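You operate a simulated robot arm through the tools that you are given. There is no shell and no other tool. Be economical: measure what you need, move in short steps, check, and stop when the job is done.

You run a simulated robot arm. Do the job below in one go: nothing can be reset, and whatever is moved stays where it is left.

## Task
Put the green block on the grey card on the big green mat.
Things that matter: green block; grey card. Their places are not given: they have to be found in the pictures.

It is judged by the outcome, as a careful person would: the job done as asked, and still so three seconds after it is handed in. It fails if anything else is knocked over, pushed out of place, dropped, spilled or broken.

## Robot
A 7-joint arm with a two-finger parallel gripper, fixed in place. Base frame: the origin is at the foot of the arm, x ahead of it, y to its left, z up; the work surface is at about z = 0. Readings come in m, rad, newtons and seconds.
With the tool pointing down near the work surface it reaches from about 0.24 to 0.62 m from the base axis. Its first joint turns from -1.152 to 1.152 rad. Payload 2.6 kg.
The TCP is the grasp point between the finger pads, 0.03 m short of the fingertips. In the tool frame z runs along the fingers and y along their closing line. Largest opening 0.094 m; finger width 0.028, thickness 0.01; the body of the gripper, 0.05 by 0.096 m, starts 0.055 m behind the TCP.
Orientation is told as [roll, pitch, yaw] about the base's x, y, z axes, in that order, counted from this pose: with the fingers straight down and closing along the base's y, the tool's x points along the base's -x, its y along +y and its z along -z.

## Interface
- The arm moves only by the tool send_rows. Its argument "targets" is one flat list of numbers, 7 for each row, row after row: the shift along the tool's x, y, z in units of 100 mm (1.0 is 100 mm), then the turn, a rotation vector about the tool's x, y, z in units of 120 degrees (1.0 is 120 degrees), then the finger opening in m, from 0 to 0.094. In form: [dx, dy, dz, ax, ay, az, fingers, dx, dy, dz, ax, ay, az, fingers, ...]. A call has 1 to 8 rows; each row is the pose to reach, as a shift and turn from the pose commanded when the call began, along the tool's axes at that moment. A call with a number of a shift or a turn outside -1 to 1 is refused whole. A row lasts 0.2 s, in which the tool goes at most 0.05 m and 0.15 rad; a call with a longer step from one row to the next is refused whole, and so is a gripper value outside its range. Where a pose cannot be reached the arm comes as near as it can. A force on the tool above 40 N (or 10 N above the force at the start of the call, whichever is more), or a blocked arm, ends the call early, and 0.2 s more pass. The fingers move at their own pace (about 0.072 m/s each) and stop on an object; they squeeze with about 25 N. The grip force told is the motor's: it shows also when the fingers shut on nothing. Time passes only in rows, and 0.2 s behind the last, so rows that repeat a pose let the fingers close. The reply holds the time, the measured pose of the TCP, the force on the tool along the base axes, the opening and the grip force, in the units named above and with some noise.
- Cameras (640 x 400 px; columns grow to the right, rows downward): "scene" is fixed at [0.0323, 0.4274, 0.5601]; the picture's right is [-0.78, -0.62, 0.00], its down [-0.37, 0.47, -0.80] and it looks along [0.50, -0.63, -0.60] (base axes); focal length 306 px, centre (320, 200). "wrist" rides on the gripper at [-0.037, 0, -0.058] in the tool frame; the picture's right is [0.00, -1.00, 0.00], its down [0.97, 0.00, -0.24] and it looks along [0.24, 0.00, 0.97] (tool axes); focal length 218 px, centre (320, 200).
- camera(camera): a new picture of that camera. The clock stands still meanwhile.
- locate(camera, pixels): for up to 12 pixels [column, row] of the newest picture of that camera ("zoom" is the newest enlarged one), the place [x, y, z] in the base frame of the surface seen there, good to about 0.002 m. The clock stands still meanwhile.
- close_up(camera, box): a new picture of the part [left, top, right, bottom] of that camera's present view, enlarged. The clock stands still meanwhile.
- close_job(): hands the job in; it is judged then, once.

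Keep the steps short. Do not move on a guess: measure, check each grasp and each placing, and mend mistakes. In all there are 60 turns and 22 pictures (those below and enlarged ones count). Leave the gripper open and the arm clear of the work at the hand-in unless told otherwise, and finish with a single line.

The tools are called after ">>>" as name(argument=value, ...) on one line, values as JSON. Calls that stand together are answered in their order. send_rows: Moves the arm, as the interface text tells. Its arguments: {"type":"object","properties":{"targets":{"type":"array"}},"required":["targets"]} The other tools are called the same way: camera (camera) takes a picture; locate (camera, pixels) gives the place of the surface under pixels of a picture; close_up (camera, box) takes an enlarged picture of a part of a camera's view; close_job () hands the job in.

At the start:

```text
t: 0.0
ee_pos: [0.4434, -0.0439, 0.2335]
orientation: [0.0, 0.0, 0.001]
ft_force: [-0.7, -0.4, -0.5]
opening: 0.0939
grasp_force: 0.1
```

scene: 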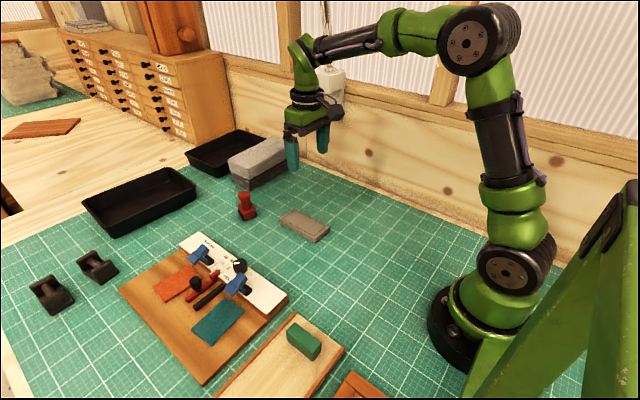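
wrist: 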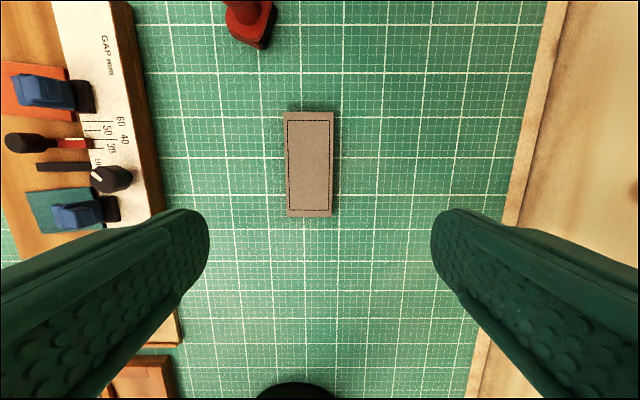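

The green block shows at about scene (304,341) on a wooden board, and the grey card at about (305,226) on the mat. I'll enlarge both and locate points.

>>> close_up(camera="scene", box=[220, 290, 380, 390])

>>> locate(camera="scene", pixels=[[290, 328], [319, 345], [304, 336], [314, 358], [289, 341], [281, 219], [318, 240], [328, 226], [296, 211], [305, 225], [270, 360], [330, 356]])

>>> locate(camera="wrist", pixels=[[286, 113], [333, 113], [331, 216], [287, 216], [309, 165], [309, 230]])

```text
4.00 times, centred on (300, 340) of scene
```

zoom: 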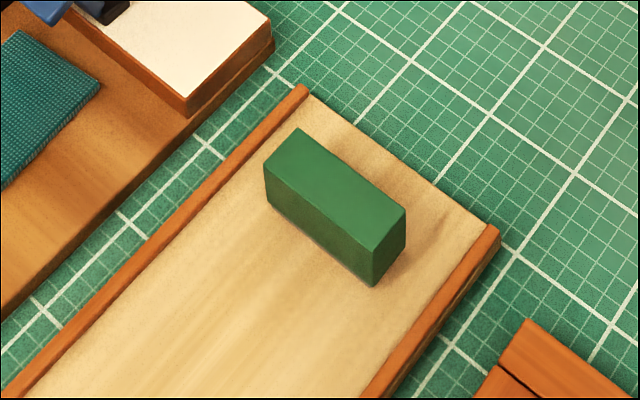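

```text
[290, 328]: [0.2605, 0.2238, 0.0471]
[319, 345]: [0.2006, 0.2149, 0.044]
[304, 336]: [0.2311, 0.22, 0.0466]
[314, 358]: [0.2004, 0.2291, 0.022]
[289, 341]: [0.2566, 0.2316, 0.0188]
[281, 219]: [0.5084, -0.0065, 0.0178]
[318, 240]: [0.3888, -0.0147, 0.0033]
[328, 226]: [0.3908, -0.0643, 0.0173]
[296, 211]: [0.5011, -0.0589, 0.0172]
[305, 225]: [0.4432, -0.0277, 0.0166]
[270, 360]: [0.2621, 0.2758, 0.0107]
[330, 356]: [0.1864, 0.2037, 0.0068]
```

```text
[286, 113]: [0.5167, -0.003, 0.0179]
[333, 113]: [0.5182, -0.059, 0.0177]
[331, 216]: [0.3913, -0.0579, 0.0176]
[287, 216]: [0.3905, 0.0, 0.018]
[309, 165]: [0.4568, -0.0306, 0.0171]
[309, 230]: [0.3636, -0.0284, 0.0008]
```

The block sits on a board with side rims. I'll locate its top corners in the enlarged picture.

>>> locate(camera="zoom", pixels=[[297, 131], [403, 208], [373, 244], [268, 168], [335, 187], [370, 282], [267, 202], [300, 100], [493, 230], [440, 200], [230, 160], [385, 160]])

>>> close_up(camera="scene", box=[220, 130, 380, 250])

```text
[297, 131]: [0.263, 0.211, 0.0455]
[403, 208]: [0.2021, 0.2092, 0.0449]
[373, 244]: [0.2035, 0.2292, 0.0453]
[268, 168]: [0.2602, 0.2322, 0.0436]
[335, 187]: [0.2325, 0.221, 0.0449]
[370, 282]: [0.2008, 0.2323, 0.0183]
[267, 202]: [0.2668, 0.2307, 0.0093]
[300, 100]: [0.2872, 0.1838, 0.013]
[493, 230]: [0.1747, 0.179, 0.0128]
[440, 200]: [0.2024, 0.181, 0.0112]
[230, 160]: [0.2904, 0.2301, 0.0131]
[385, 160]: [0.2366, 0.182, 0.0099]
```

```text
3.33 times, centred on (300, 190) of scene
```

zoom: 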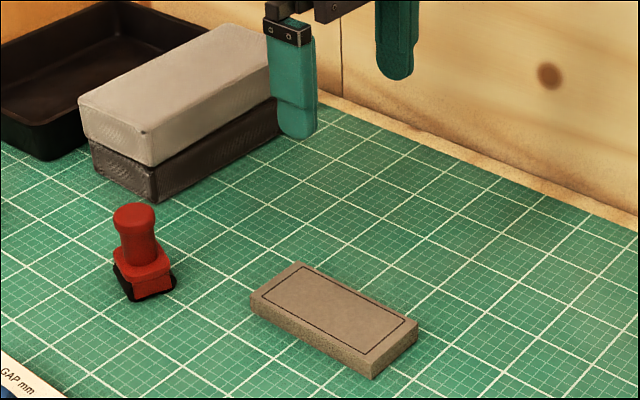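

Block: about 0.060 (x) by 0.021 (y), top at z 0.045, centre (0.2325, 0.2205), standing on the board at z 0.010. Card: centre (0.454, -0.030), top at 0.0175, long side along x. I'll move high towards the block in short steps.

>>> send_rows(targets=[0.234, 0.294, 0, 0, 0, 0, 0.094, 0.468, 0.587, 0, 0, 0, 0, 0.094, 0.703, 0.881, 0, 0, 0, 0, 0.094])

>>> send_rows(targets=[0.234, 0.294, 0, 0, 0, 0, 0.094, 0.468, 0.587, 0, 0, 0, 0, 0.094, 0.703, 0.881, 0, 0, 0, 0, 0.094])

>>> send_rows(targets=[0.234, 0.294, 0, 0, 0, 0, 0.07, 0.468, 0.587, 0, 0, 0, 0, 0.07, 0.703, 0.881, 0, 0, 0, 0, 0.07, 0.703, 0.881, 0, 0, 0, 0, 0.07])

>>> camera(camera="wrist")

```text
t: 0.8
ee_pos: [0.372, 0.045, 0.232]
orientation: [0.0, 0.0, -0.002]
ft_force: [0.0, -0.3, 0.8]
opening: 0.0942
grasp_force: 0.0
```

```text
t: 1.6
ee_pos: [0.3038, 0.1325, 0.2328]
orientation: [-0.001, 0.001, 0.001]
ft_force: [-0.6, -0.3, -0.5]
opening: 0.0941
grasp_force: 0.1
```

```text
t: 2.6
ee_pos: [0.2318, 0.2193, 0.2339]
orientation: [0.0, 0.001, -0.001]
ft_force: [0.3, 1.7, 0.2]
opening: 0.0702
grasp_force: 0.0
```

```text
17 pictures are left
```

wrist: 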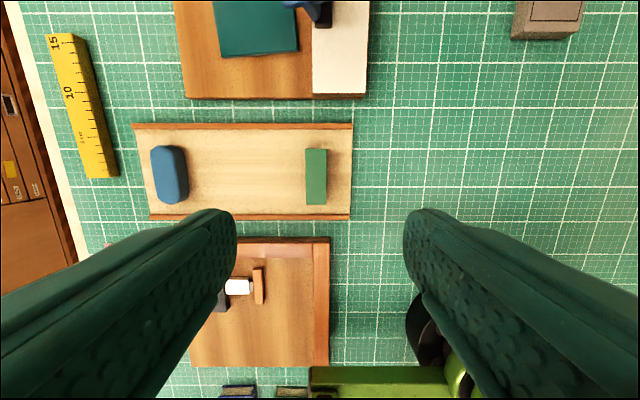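

The block shows at (316,177) in the wrist view, with the blue item far enough off. I'll check its corners from this side.

>>> locate(camera="wrist", pixels=[[308, 151], [325, 151], [325, 202], [308, 202], [316, 177], [240, 287], [259, 270], [170, 175]])

```text
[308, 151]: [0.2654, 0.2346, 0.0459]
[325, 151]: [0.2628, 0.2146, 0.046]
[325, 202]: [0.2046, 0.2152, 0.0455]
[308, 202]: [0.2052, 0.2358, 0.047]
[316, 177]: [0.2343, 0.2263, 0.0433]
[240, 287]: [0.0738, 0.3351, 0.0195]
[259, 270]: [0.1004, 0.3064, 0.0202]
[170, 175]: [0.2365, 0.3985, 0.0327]
```

The two views agree within a few mm; I'll aim for (0.234, 0.223), going down in two parts.

>>> send_rows(targets=[-0.02, 0.035, 0.4, 0, 0, 0, 0.07, -0.02, 0.035, 0.8, 0, 0, 0, 0.07, -0.02, 0.035, 0.98, 0, 0, 0, 0.07, -0.02, 0.035, 0.98, 0, 0, 0, 0.07])

>>> camera(camera="wrist")

```text
t: 3.6
ee_pos: [0.2352, 0.2249, 0.1349]
orientation: [0.0, -0.001, 0.0]
ft_force: [0.2, 0.3, 0.2]
opening: 0.07
grasp_force: 0.1
```

```text
16 pictures are left
```

wrist: 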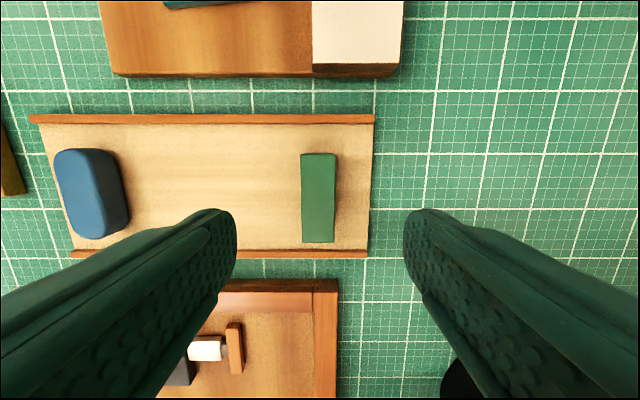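

The block is centred between the fingers at column 319. I'll go down to z 0.046.

>>> send_rows(targets=[0, 0, 0.4, 0, 0, 0, 0.07, 0, 0, 0.7, 0, 0, 0, 0.07, 0, 0, 0.89, 0, 0, 0, 0.07, 0, 0, 0.89, 0, 0, 0, 0.07])

>>> camera(camera="wrist")

```text
t: 4.6
ee_pos: [0.2356, 0.223, 0.0463]
orientation: [0.0, 0.001, 0.0]
ft_force: [-0.6, 0.5, 0.4]
opening: 0.0703
grasp_force: 0.0
```

```text
15 pictures are left
```

wrist: 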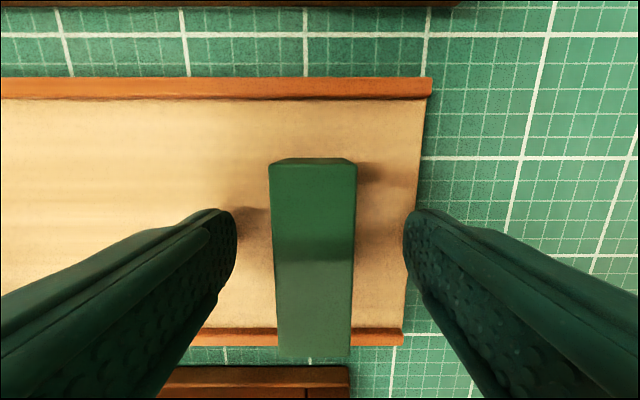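

The fingers straddle the block. I'll close them now.

>>> send_rows(targets=[0, 0.01, 0, 0, 0, 0, 0.04, 0, 0.01, 0, 0, 0, 0, 0.01, 0, 0.01, 0, 0, 0, 0, 0.01, 0, 0.01, 0, 0, 0, 0, 0.01, 0, 0.01, 0, 0, 0, 0, 0.01])

```text
t: 5.8
ee_pos: [0.2348, 0.2256, 0.0445]
orientation: [-0.002, 0.002, 0.001]
ft_force: [0.3, -0.2, 0.0]
opening: 0.0282
grasp_force: 25.0
```

The fingers stopped at 0.028 with 25 N, so the block is held. I'll lift and look.

>>> send_rows(targets=[0, 0.01, -0.2, 0, 0, 0, 0.01, 0, 0.01, -0.5, 0, 0, 0, 0.01, 0, 0.01, -0.95, 0, 0, 0, 0.01, 0, 0.01, -0.95, 0, 0, 0, 0.01])

>>> camera(camera="wrist")

>>> camera(camera="scene")

```text
t: 6.8
ee_pos: [0.2337, 0.2263, 0.1425]
orientation: [0.0, 0.001, -0.001]
ft_force: [0.3, -0.1, -0.5]
opening: 0.0101
grasp_force: 0.0
```

```text
14 pictures are left
```

wrist: 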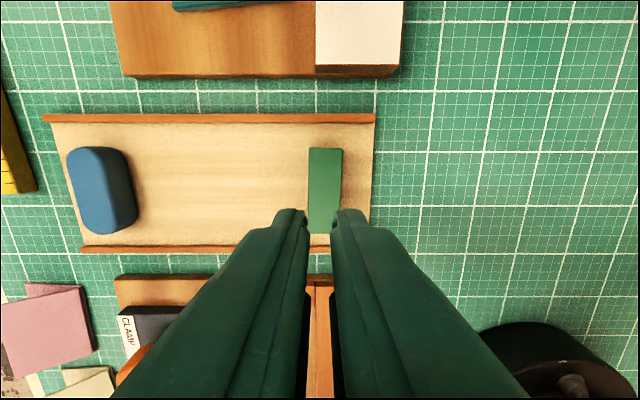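

```text
13 pictures are left
```

scene: 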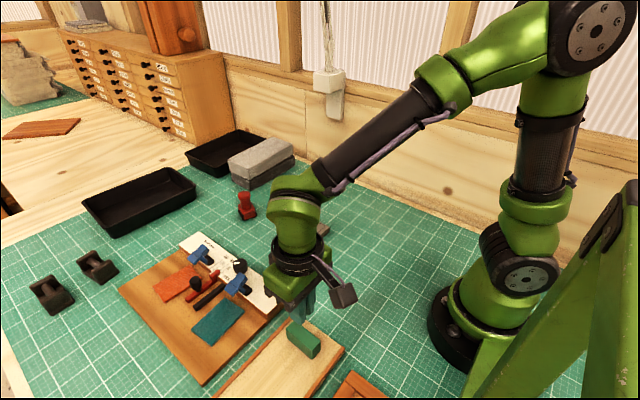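

The block slipped out: the opening is 0.010 with no force, and the block is still on the board. Its right edge now looks bent, so I'll look closer.

>>> close_up(camera="scene", box=[260, 300, 348, 370])

>>> send_rows(targets=[0, 0, -0.2, 0, 0, 0, 0.07, 0, 0, -0.4, 0, 0, 0, 0.07, 0, 0, -0.4, 0, 0, 0, 0.07])

>>> close_up(camera="wrist", box=[270, 120, 370, 240])

```text
5.71 times, centred on (304, 335) of scene
```

zoom: 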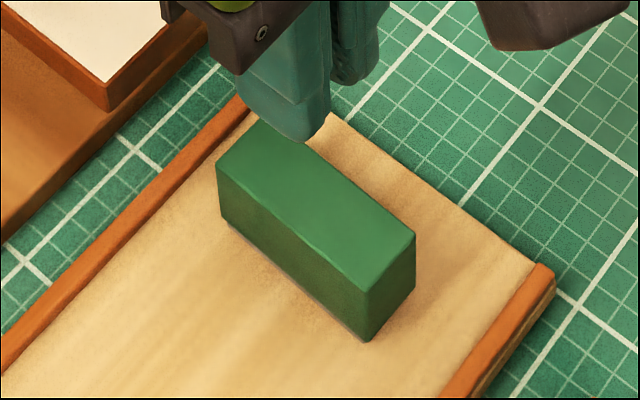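

```text
t: 7.6
ee_pos: [0.2347, 0.2262, 0.1818]
orientation: [0.0, 0.001, 0.0]
ft_force: [0.1, 0.0, -0.1]
opening: 0.0701
grasp_force: 0.1
```

```text
3.33 times, centred on (320, 180) of wrist
```

zoom: 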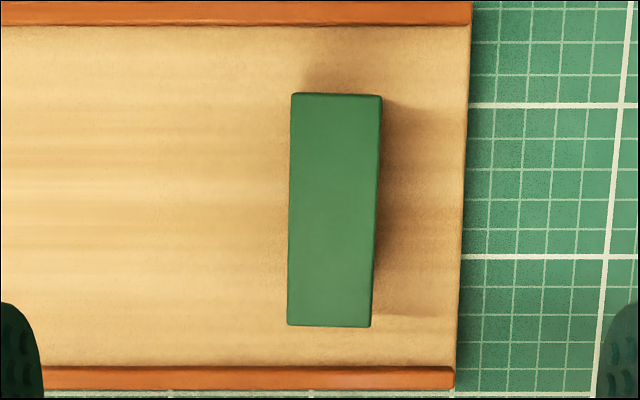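

The block is whole and barely moved. I'll measure it again.

>>> locate(camera="zoom", pixels=[[294, 97], [378, 99], [369, 323], [290, 322], [292, 210], [375, 210], [333, 210]])

```text
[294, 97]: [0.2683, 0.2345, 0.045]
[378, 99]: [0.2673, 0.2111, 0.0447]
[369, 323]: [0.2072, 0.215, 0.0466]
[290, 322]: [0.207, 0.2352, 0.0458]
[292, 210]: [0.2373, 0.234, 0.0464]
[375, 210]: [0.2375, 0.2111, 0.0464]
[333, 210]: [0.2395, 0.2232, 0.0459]
```

The block is about 0.025 wide, centred at (0.2375, 0.2235). I'll re-approach on its centre, slightly deeper, then lift slowly this time.

>>> send_rows(targets=[-0.03, -0.025, 0.4, 0, 0, 0, 0.07, -0.03, -0.025, 0.8, 0, 0, 0, 0.07, -0.03, -0.025, 0.95, 0, 0, 0, 0.07, -0.03, -0.025, 0.95, 0, 0, 0, 0.07])

>>> send_rows(targets=[0, 0, 0.2, 0, 0, 0, 0.07, 0, 0, 0.35, 0, 0, 0, 0.07, 0, 0, 0.435, 0, 0, 0, 0.07, 0, 0, 0.435, 0, 0, 0, 0.07])

>>> send_rows(targets=[0, 0, 0, 0, 0, 0, 0.04, 0, 0, 0, 0, 0, 0, 0.02, 0, 0, 0, 0, 0, 0, 0.0, 0, 0, 0, 0, 0, 0, 0.0, 0, 0, 0, 0, 0, 0, 0.0, 0, 0, 0, 0, 0, 0, 0.0])

>>> camera(camera="wrist")

```text
t: 8.6
ee_pos: [0.2384, 0.2217, 0.0859]
orientation: [0.001, -0.001, 0.002]
ft_force: [0.0, -0.6, -0.4]
opening: 0.0696
grasp_force: 0.1
```

```text
t: 9.6
ee_pos: [0.2372, 0.2224, 0.0424]
orientation: [-0.001, 0.001, -0.001]
ft_force: [-0.7, -1.0, -0.2]
opening: 0.0698
grasp_force: 0.0
```

```text
t: 11.0
ee_pos: [0.238, 0.2235, 0.0426]
orientation: [0.001, 0.0, -0.001]
ft_force: [-0.5, -0.2, 0.5]
opening: 0.0279
grasp_force: 24.9
```

```text
10 pictures are left
```

wrist: 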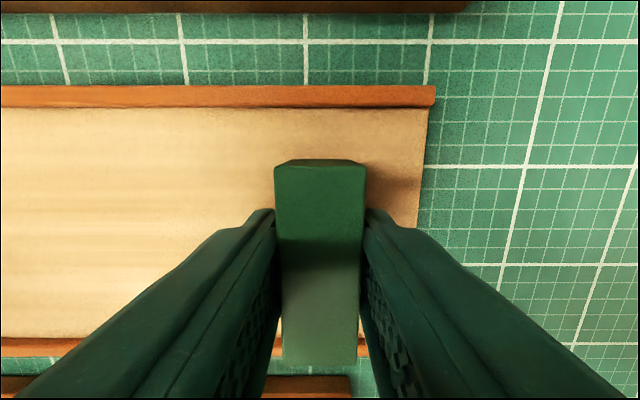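

The fingers grip both sides evenly at 0.028, 25 N. I'll lift slowly, 2 mm per row, and watch force and opening.

>>> send_rows(targets=[0, 0, -0.01, 0, 0, 0, 0, 0, 0, -0.02, 0, 0, 0, 0, 0, 0, -0.04, 0, 0, 0, 0, 0, 0, -0.06, 0, 0, 0, 0])

```text
t: 12.0
ee_pos: [0.2396, 0.2245, 0.048]
orientation: [-0.001, 0.0, -0.001]
ft_force: [0.0, -0.1, -0.4]
opening: 0.0277
grasp_force: 25.2
```

Still gripped. I'll go up a little more, then look.

>>> send_rows(targets=[0, 0, -0.03, 0, 0, 0, 0, 0, 0, -0.06, 0, 0, 0, 0, 0, 0, -0.09, 0, 0, 0, 0, 0, 0, -0.12, 0, 0, 0, 0])

>>> close_up(camera="scene", box=[240, 280, 368, 380])

```text
t: 13.0
ee_pos: [0.2395, 0.2236, 0.0607]
orientation: [-0.001, -0.001, 0.0]
ft_force: [-0.1, -0.4, -0.3]
opening: 0.0277
grasp_force: 25.4
```

```text
4.00 times, centred on (304, 330) of scene
```

zoom: 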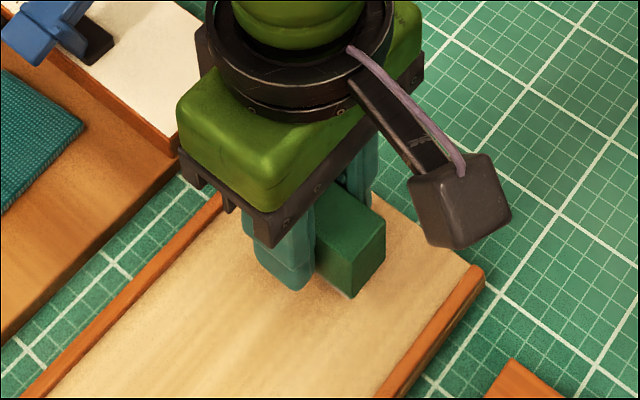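

I'll check whether the block's top has risen with the hand.

>>> locate(camera="zoom", pixels=[[352, 225], [350, 290], [340, 215], [290, 285], [352, 250]])

```text
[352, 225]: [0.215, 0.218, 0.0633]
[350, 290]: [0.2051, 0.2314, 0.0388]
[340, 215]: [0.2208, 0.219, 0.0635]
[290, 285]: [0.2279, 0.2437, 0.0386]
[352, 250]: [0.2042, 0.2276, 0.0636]
```

The top is at 0.0635, so it has risen 18 mm with the hand: the slow lift holds. I'll keep lifting gently.

>>> send_rows(targets=[0, 0, -0.04, 0, 0, 0, 0, 0, 0, -0.12, 0, 0, 0, 0, 0, 0, -0.22, 0, 0, 0, 0, 0, 0, -0.34, 0, 0, 0, 0, 0, 0, -0.46, 0, 0, 0, 0, 0, 0, -0.58, 0, 0, 0, 0, 0, 0, -0.68, 0, 0, 0, 0, 0, 0, -0.72, 0, 0, 0, 0])

```text
t: 14.8
ee_pos: [0.2392, 0.2242, 0.1335]
orientation: [0.0, 0.002, -0.001]
ft_force: [-0.5, 0.0, -0.4]
opening: 0.028
grasp_force: 24.8
```

Still held (0.028, 25 N) at z 0.1335. Now across towards the card in three gentle legs; first one.

>>> send_rows(targets=[-0.029, -0.034, 0, 0, 0, 0, 0, -0.1, -0.119, 0, 0, 0, 0, 0, -0.208, -0.246, 0, 0, 0, 0, 0, -0.33, -0.39, 0, 0, 0, 0, 0, -0.452, -0.534, 0, 0, 0, 0, 0, -0.574, -0.678, 0, 0, 0, 0, 0, -0.667, -0.788, 0, 0, 0, 0, 0, -0.717, -0.847, 0, 0, 0, 0, 0])

>>> send_rows(targets=[-0.029, -0.034, 0, 0, 0, 0, 0, -0.1, -0.119, 0, 0, 0, 0, 0, -0.208, -0.246, 0, 0, 0, 0, 0, -0.33, -0.39, 0, 0, 0, 0, 0, -0.452, -0.534, 0, 0, 0, 0, 0, -0.574, -0.678, 0, 0, 0, 0, 0, -0.667, -0.788, 0, 0, 0, 0, 0, -0.717, -0.847, 0, 0, 0, 0, 0])

>>> send_rows(targets=[-0.029, -0.034, 0, 0, 0, 0, 0, -0.1, -0.119, 0, 0, 0, 0, 0, -0.208, -0.246, 0, 0, 0, 0, 0, -0.33, -0.39, 0, 0, 0, 0, 0, -0.452, -0.534, 0, 0, 0, 0, 0, -0.574, -0.678, 0, 0, 0, 0, 0, -0.667, -0.788, 0, 0, 0, 0, 0, -0.717, -0.847, 0, 0, 0, 0, 0])

>>> camera(camera="wrist")

>>> close_up(camera="scene", box=[220, 150, 380, 250])

```text
t: 16.6
ee_pos: [0.3091, 0.1377, 0.1338]
orientation: [0.002, 0.001, 0.001]
ft_force: [0.4, -0.3, -0.6]
opening: 0.0278
grasp_force: 25.0
```

```text
t: 18.4
ee_pos: [0.3819, 0.0545, 0.1317]
orientation: [0.0, 0.0, 0.001]
ft_force: [-0.1, 0.3, -0.4]
opening: 0.0279
grasp_force: 25.1
```

```text
t: 20.2
ee_pos: [0.4534, -0.0312, 0.1333]
orientation: [0.0, 0.0, 0.0]
ft_force: [-0.3, 0.3, -0.6]
opening: 0.028
grasp_force: 24.8
```

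```text
8 pictures are left
```

wrist: 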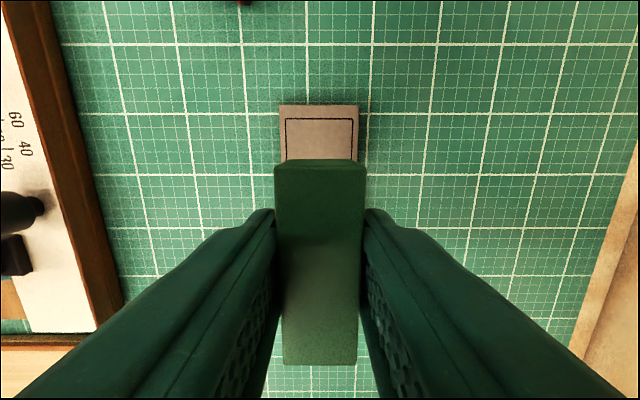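

```text
4.00 times, centred on (300, 200) of scene
```

zoom: 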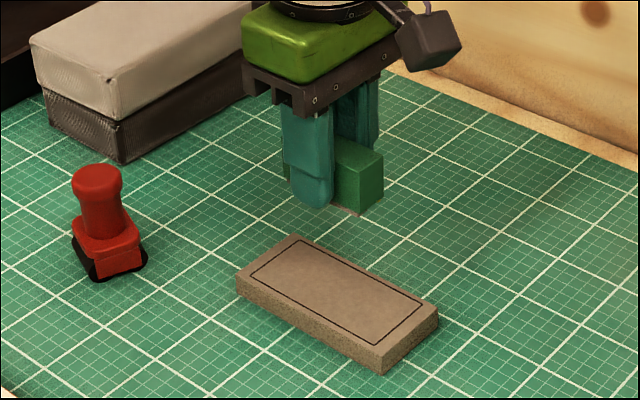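

The block is above the card, aligned in column (both centred near 320). I'll measure both for the height.

>>> locate(camera="zoom", pixels=[[362, 207], [362, 175], [378, 165], [340, 290], [300, 245], [430, 318], [375, 352], [245, 275]])

>>> locate(camera="wrist", pixels=[[320, 165], [282, 110], [356, 110], [320, 150], [320, 300], [290, 363], [352, 363]])

```text
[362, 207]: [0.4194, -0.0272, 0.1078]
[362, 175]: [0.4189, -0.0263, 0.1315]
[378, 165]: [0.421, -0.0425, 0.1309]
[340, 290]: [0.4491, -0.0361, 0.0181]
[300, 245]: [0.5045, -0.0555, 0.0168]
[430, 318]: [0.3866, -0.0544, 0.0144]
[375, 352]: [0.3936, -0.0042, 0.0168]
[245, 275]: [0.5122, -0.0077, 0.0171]
```

```text
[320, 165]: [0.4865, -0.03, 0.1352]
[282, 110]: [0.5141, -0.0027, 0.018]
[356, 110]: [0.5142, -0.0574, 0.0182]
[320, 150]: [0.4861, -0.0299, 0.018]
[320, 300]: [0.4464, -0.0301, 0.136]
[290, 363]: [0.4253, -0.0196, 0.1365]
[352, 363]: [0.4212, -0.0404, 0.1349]
```

Block centre is (0.453, -0.030), matching the card's centre. Contact is expected at TCP z about 0.051. I'll descend slowly to about 0.056.

>>> send_rows(targets=[0, 0, 0.04, 0, 0, 0, 0, 0, 0, 0.14, 0, 0, 0, 0, 0, 0, 0.27, 0, 0, 0, 0, 0, 0, 0.4, 0, 0, 0, 0, 0, 0, 0.53, 0, 0, 0, 0, 0, 0, 0.65, 0, 0, 0, 0, 0, 0, 0.74, 0, 0, 0, 0, 0, 0, 0.77, 0, 0, 0, 0])

>>> close_up(camera="scene", box=[256, 180, 352, 250])

```text
t: 22.0
ee_pos: [0.453, -0.0298, 0.056]
orientation: [-0.001, 0.0, -0.001]
ft_force: [-0.4, 0.2, -0.4]
opening: 0.0282
grasp_force: 25.2
```

```text
5.71 times, centred on (304, 215) of scene
```

zoom: 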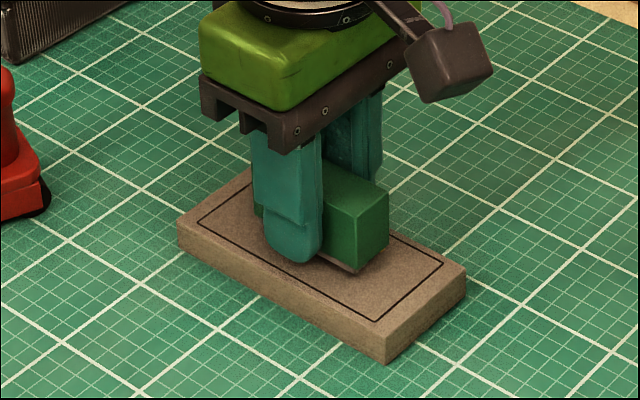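

The block is just above the card. I'll lower it in 1 mm rows and watch for contact force.

>>> send_rows(targets=[0, 0, 0.01, 0, 0, 0, 0, 0, 0, 0.02, 0, 0, 0, 0, 0, 0, 0.03, 0, 0, 0, 0, 0, 0, 0.04, 0, 0, 0, 0])

```text
t: 23.0
ee_pos: [0.4532, -0.0296, 0.0521]
orientation: [0.0, 0.0, 0.001]
ft_force: [0.0, -0.3, -1.1]
opening: 0.0279
grasp_force: 24.8
```

No contact yet. I'll go on by 0.5 mm rows.

>>> send_rows(targets=[0, 0, 0.005, 0, 0, 0, 0, 0, 0, 0.01, 0, 0, 0, 0])

>>> send_rows(targets=[0, 0, 0.005, 0, 0, 0, 0, 0, 0, 0.01, 0, 0, 0, 0])

```text
t: 23.6
ee_pos: [0.4542, -0.0324, 0.0512]
orientation: [-0.001, 0.001, 0.0]
ft_force: [-0.8, -0.5, -0.4]
opening: 0.028
grasp_force: 25.2
```

```text
t: 24.2
ee_pos: [0.4533, -0.0309, 0.0517]
orientation: [0.0, 0.0, -0.001]
ft_force: [-4.9, -0.6, 12.4]
opening: 0.0279
grasp_force: 24.8
```

Contact: 12 N upward. I'll ease up 0.5 mm and open slowly.

>>> send_rows(targets=[0, 0, -0.005, 0, 0, 0, 0, 0, 0, -0.005, 0, 0, 0, 0.032, 0, 0, -0.005, 0, 0, 0, 0.04, 0, 0, -0.005, 0, 0, 0, 0.055, 0, 0, -0.005, 0, 0, 0, 0.065])

>>> send_rows(targets=[0, 0, -0.1, 0, 0, 0, 0.065, 0, 0, -0.3, 0, 0, 0, 0.065, 0, 0, -0.6, 0, 0, 0, 0.065, 0, 0, -0.95, 0, 0, 0, 0.09, 0, 0, -0.95, 0, 0, 0, 0.09])

>>> camera(camera="wrist")

>>> camera(camera="scene")

```text
t: 25.4
ee_pos: [0.4531, -0.0298, 0.0497]
orientation: [-0.001, 0.001, 0.0]
ft_force: [0.3, 0.1, 0.3]
opening: 0.0652
grasp_force: 0.0
```

```text
t: 26.6
ee_pos: [0.4533, -0.0316, 0.1462]
orientation: [0.001, -0.002, -0.001]
ft_force: [0.5, 0.2, -0.8]
opening: 0.0902
grasp_force: 0.1
```

```text
5 pictures are left
```

wrist: 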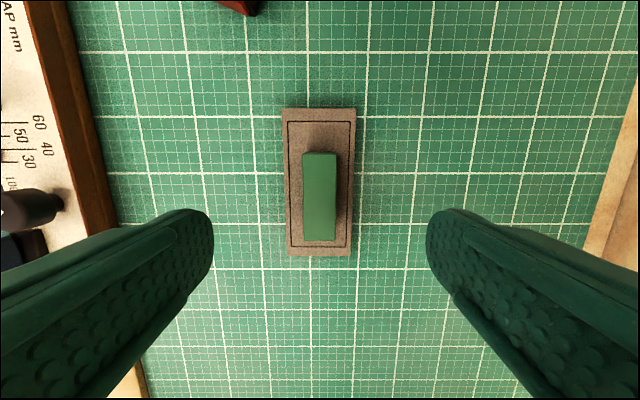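

```text
4 pictures are left
```

scene: 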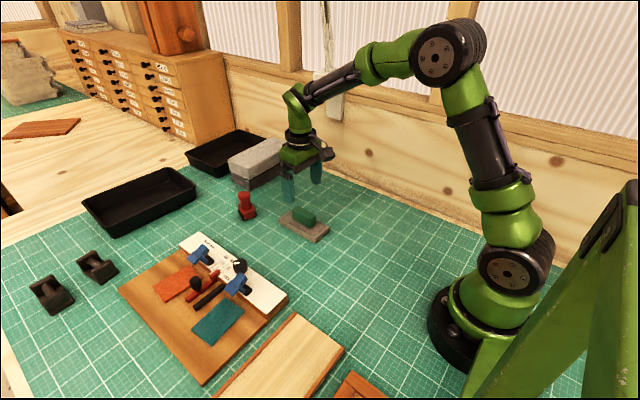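

The block rests upright on the card inside its outline, and nothing else has moved. I'll raise the open gripper clear and take one last look.

>>> send_rows(targets=[0, 0, -0.3, 0, 0, 0, 0.09, 0, 0, -0.6, 0, 0, 0, 0.09, 0, 0, -0.85, 0, 0, 0, 0.09, 0, 0, -0.85, 0, 0, 0, 0.09])

>>> close_up(camera="scene", box=[256, 180, 352, 250])

```text
t: 27.6
ee_pos: [0.4534, -0.03, 0.2294]
orientation: [-0.001, 0.0, 0.0]
ft_force: [-0.1, 0.1, 0.0]
opening: 0.0902
grasp_force: 0.1
```

```text
5.71 times, centred on (304, 215) of scene
```

zoom: 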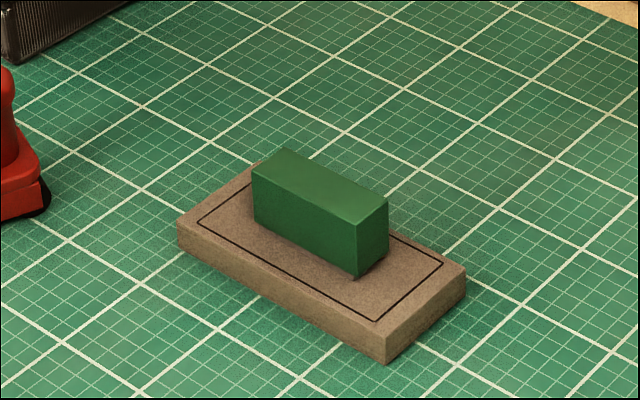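

The block stands steady on the card, and the gripper is open and clear. I'm handing the job in.

>>> close_job()

```text
The job is handed in.
```

The green block is standing upright on the grey card, inside its outline; it slipped from the grip on the first lift but stayed on its board, and nothing else was seen to move.
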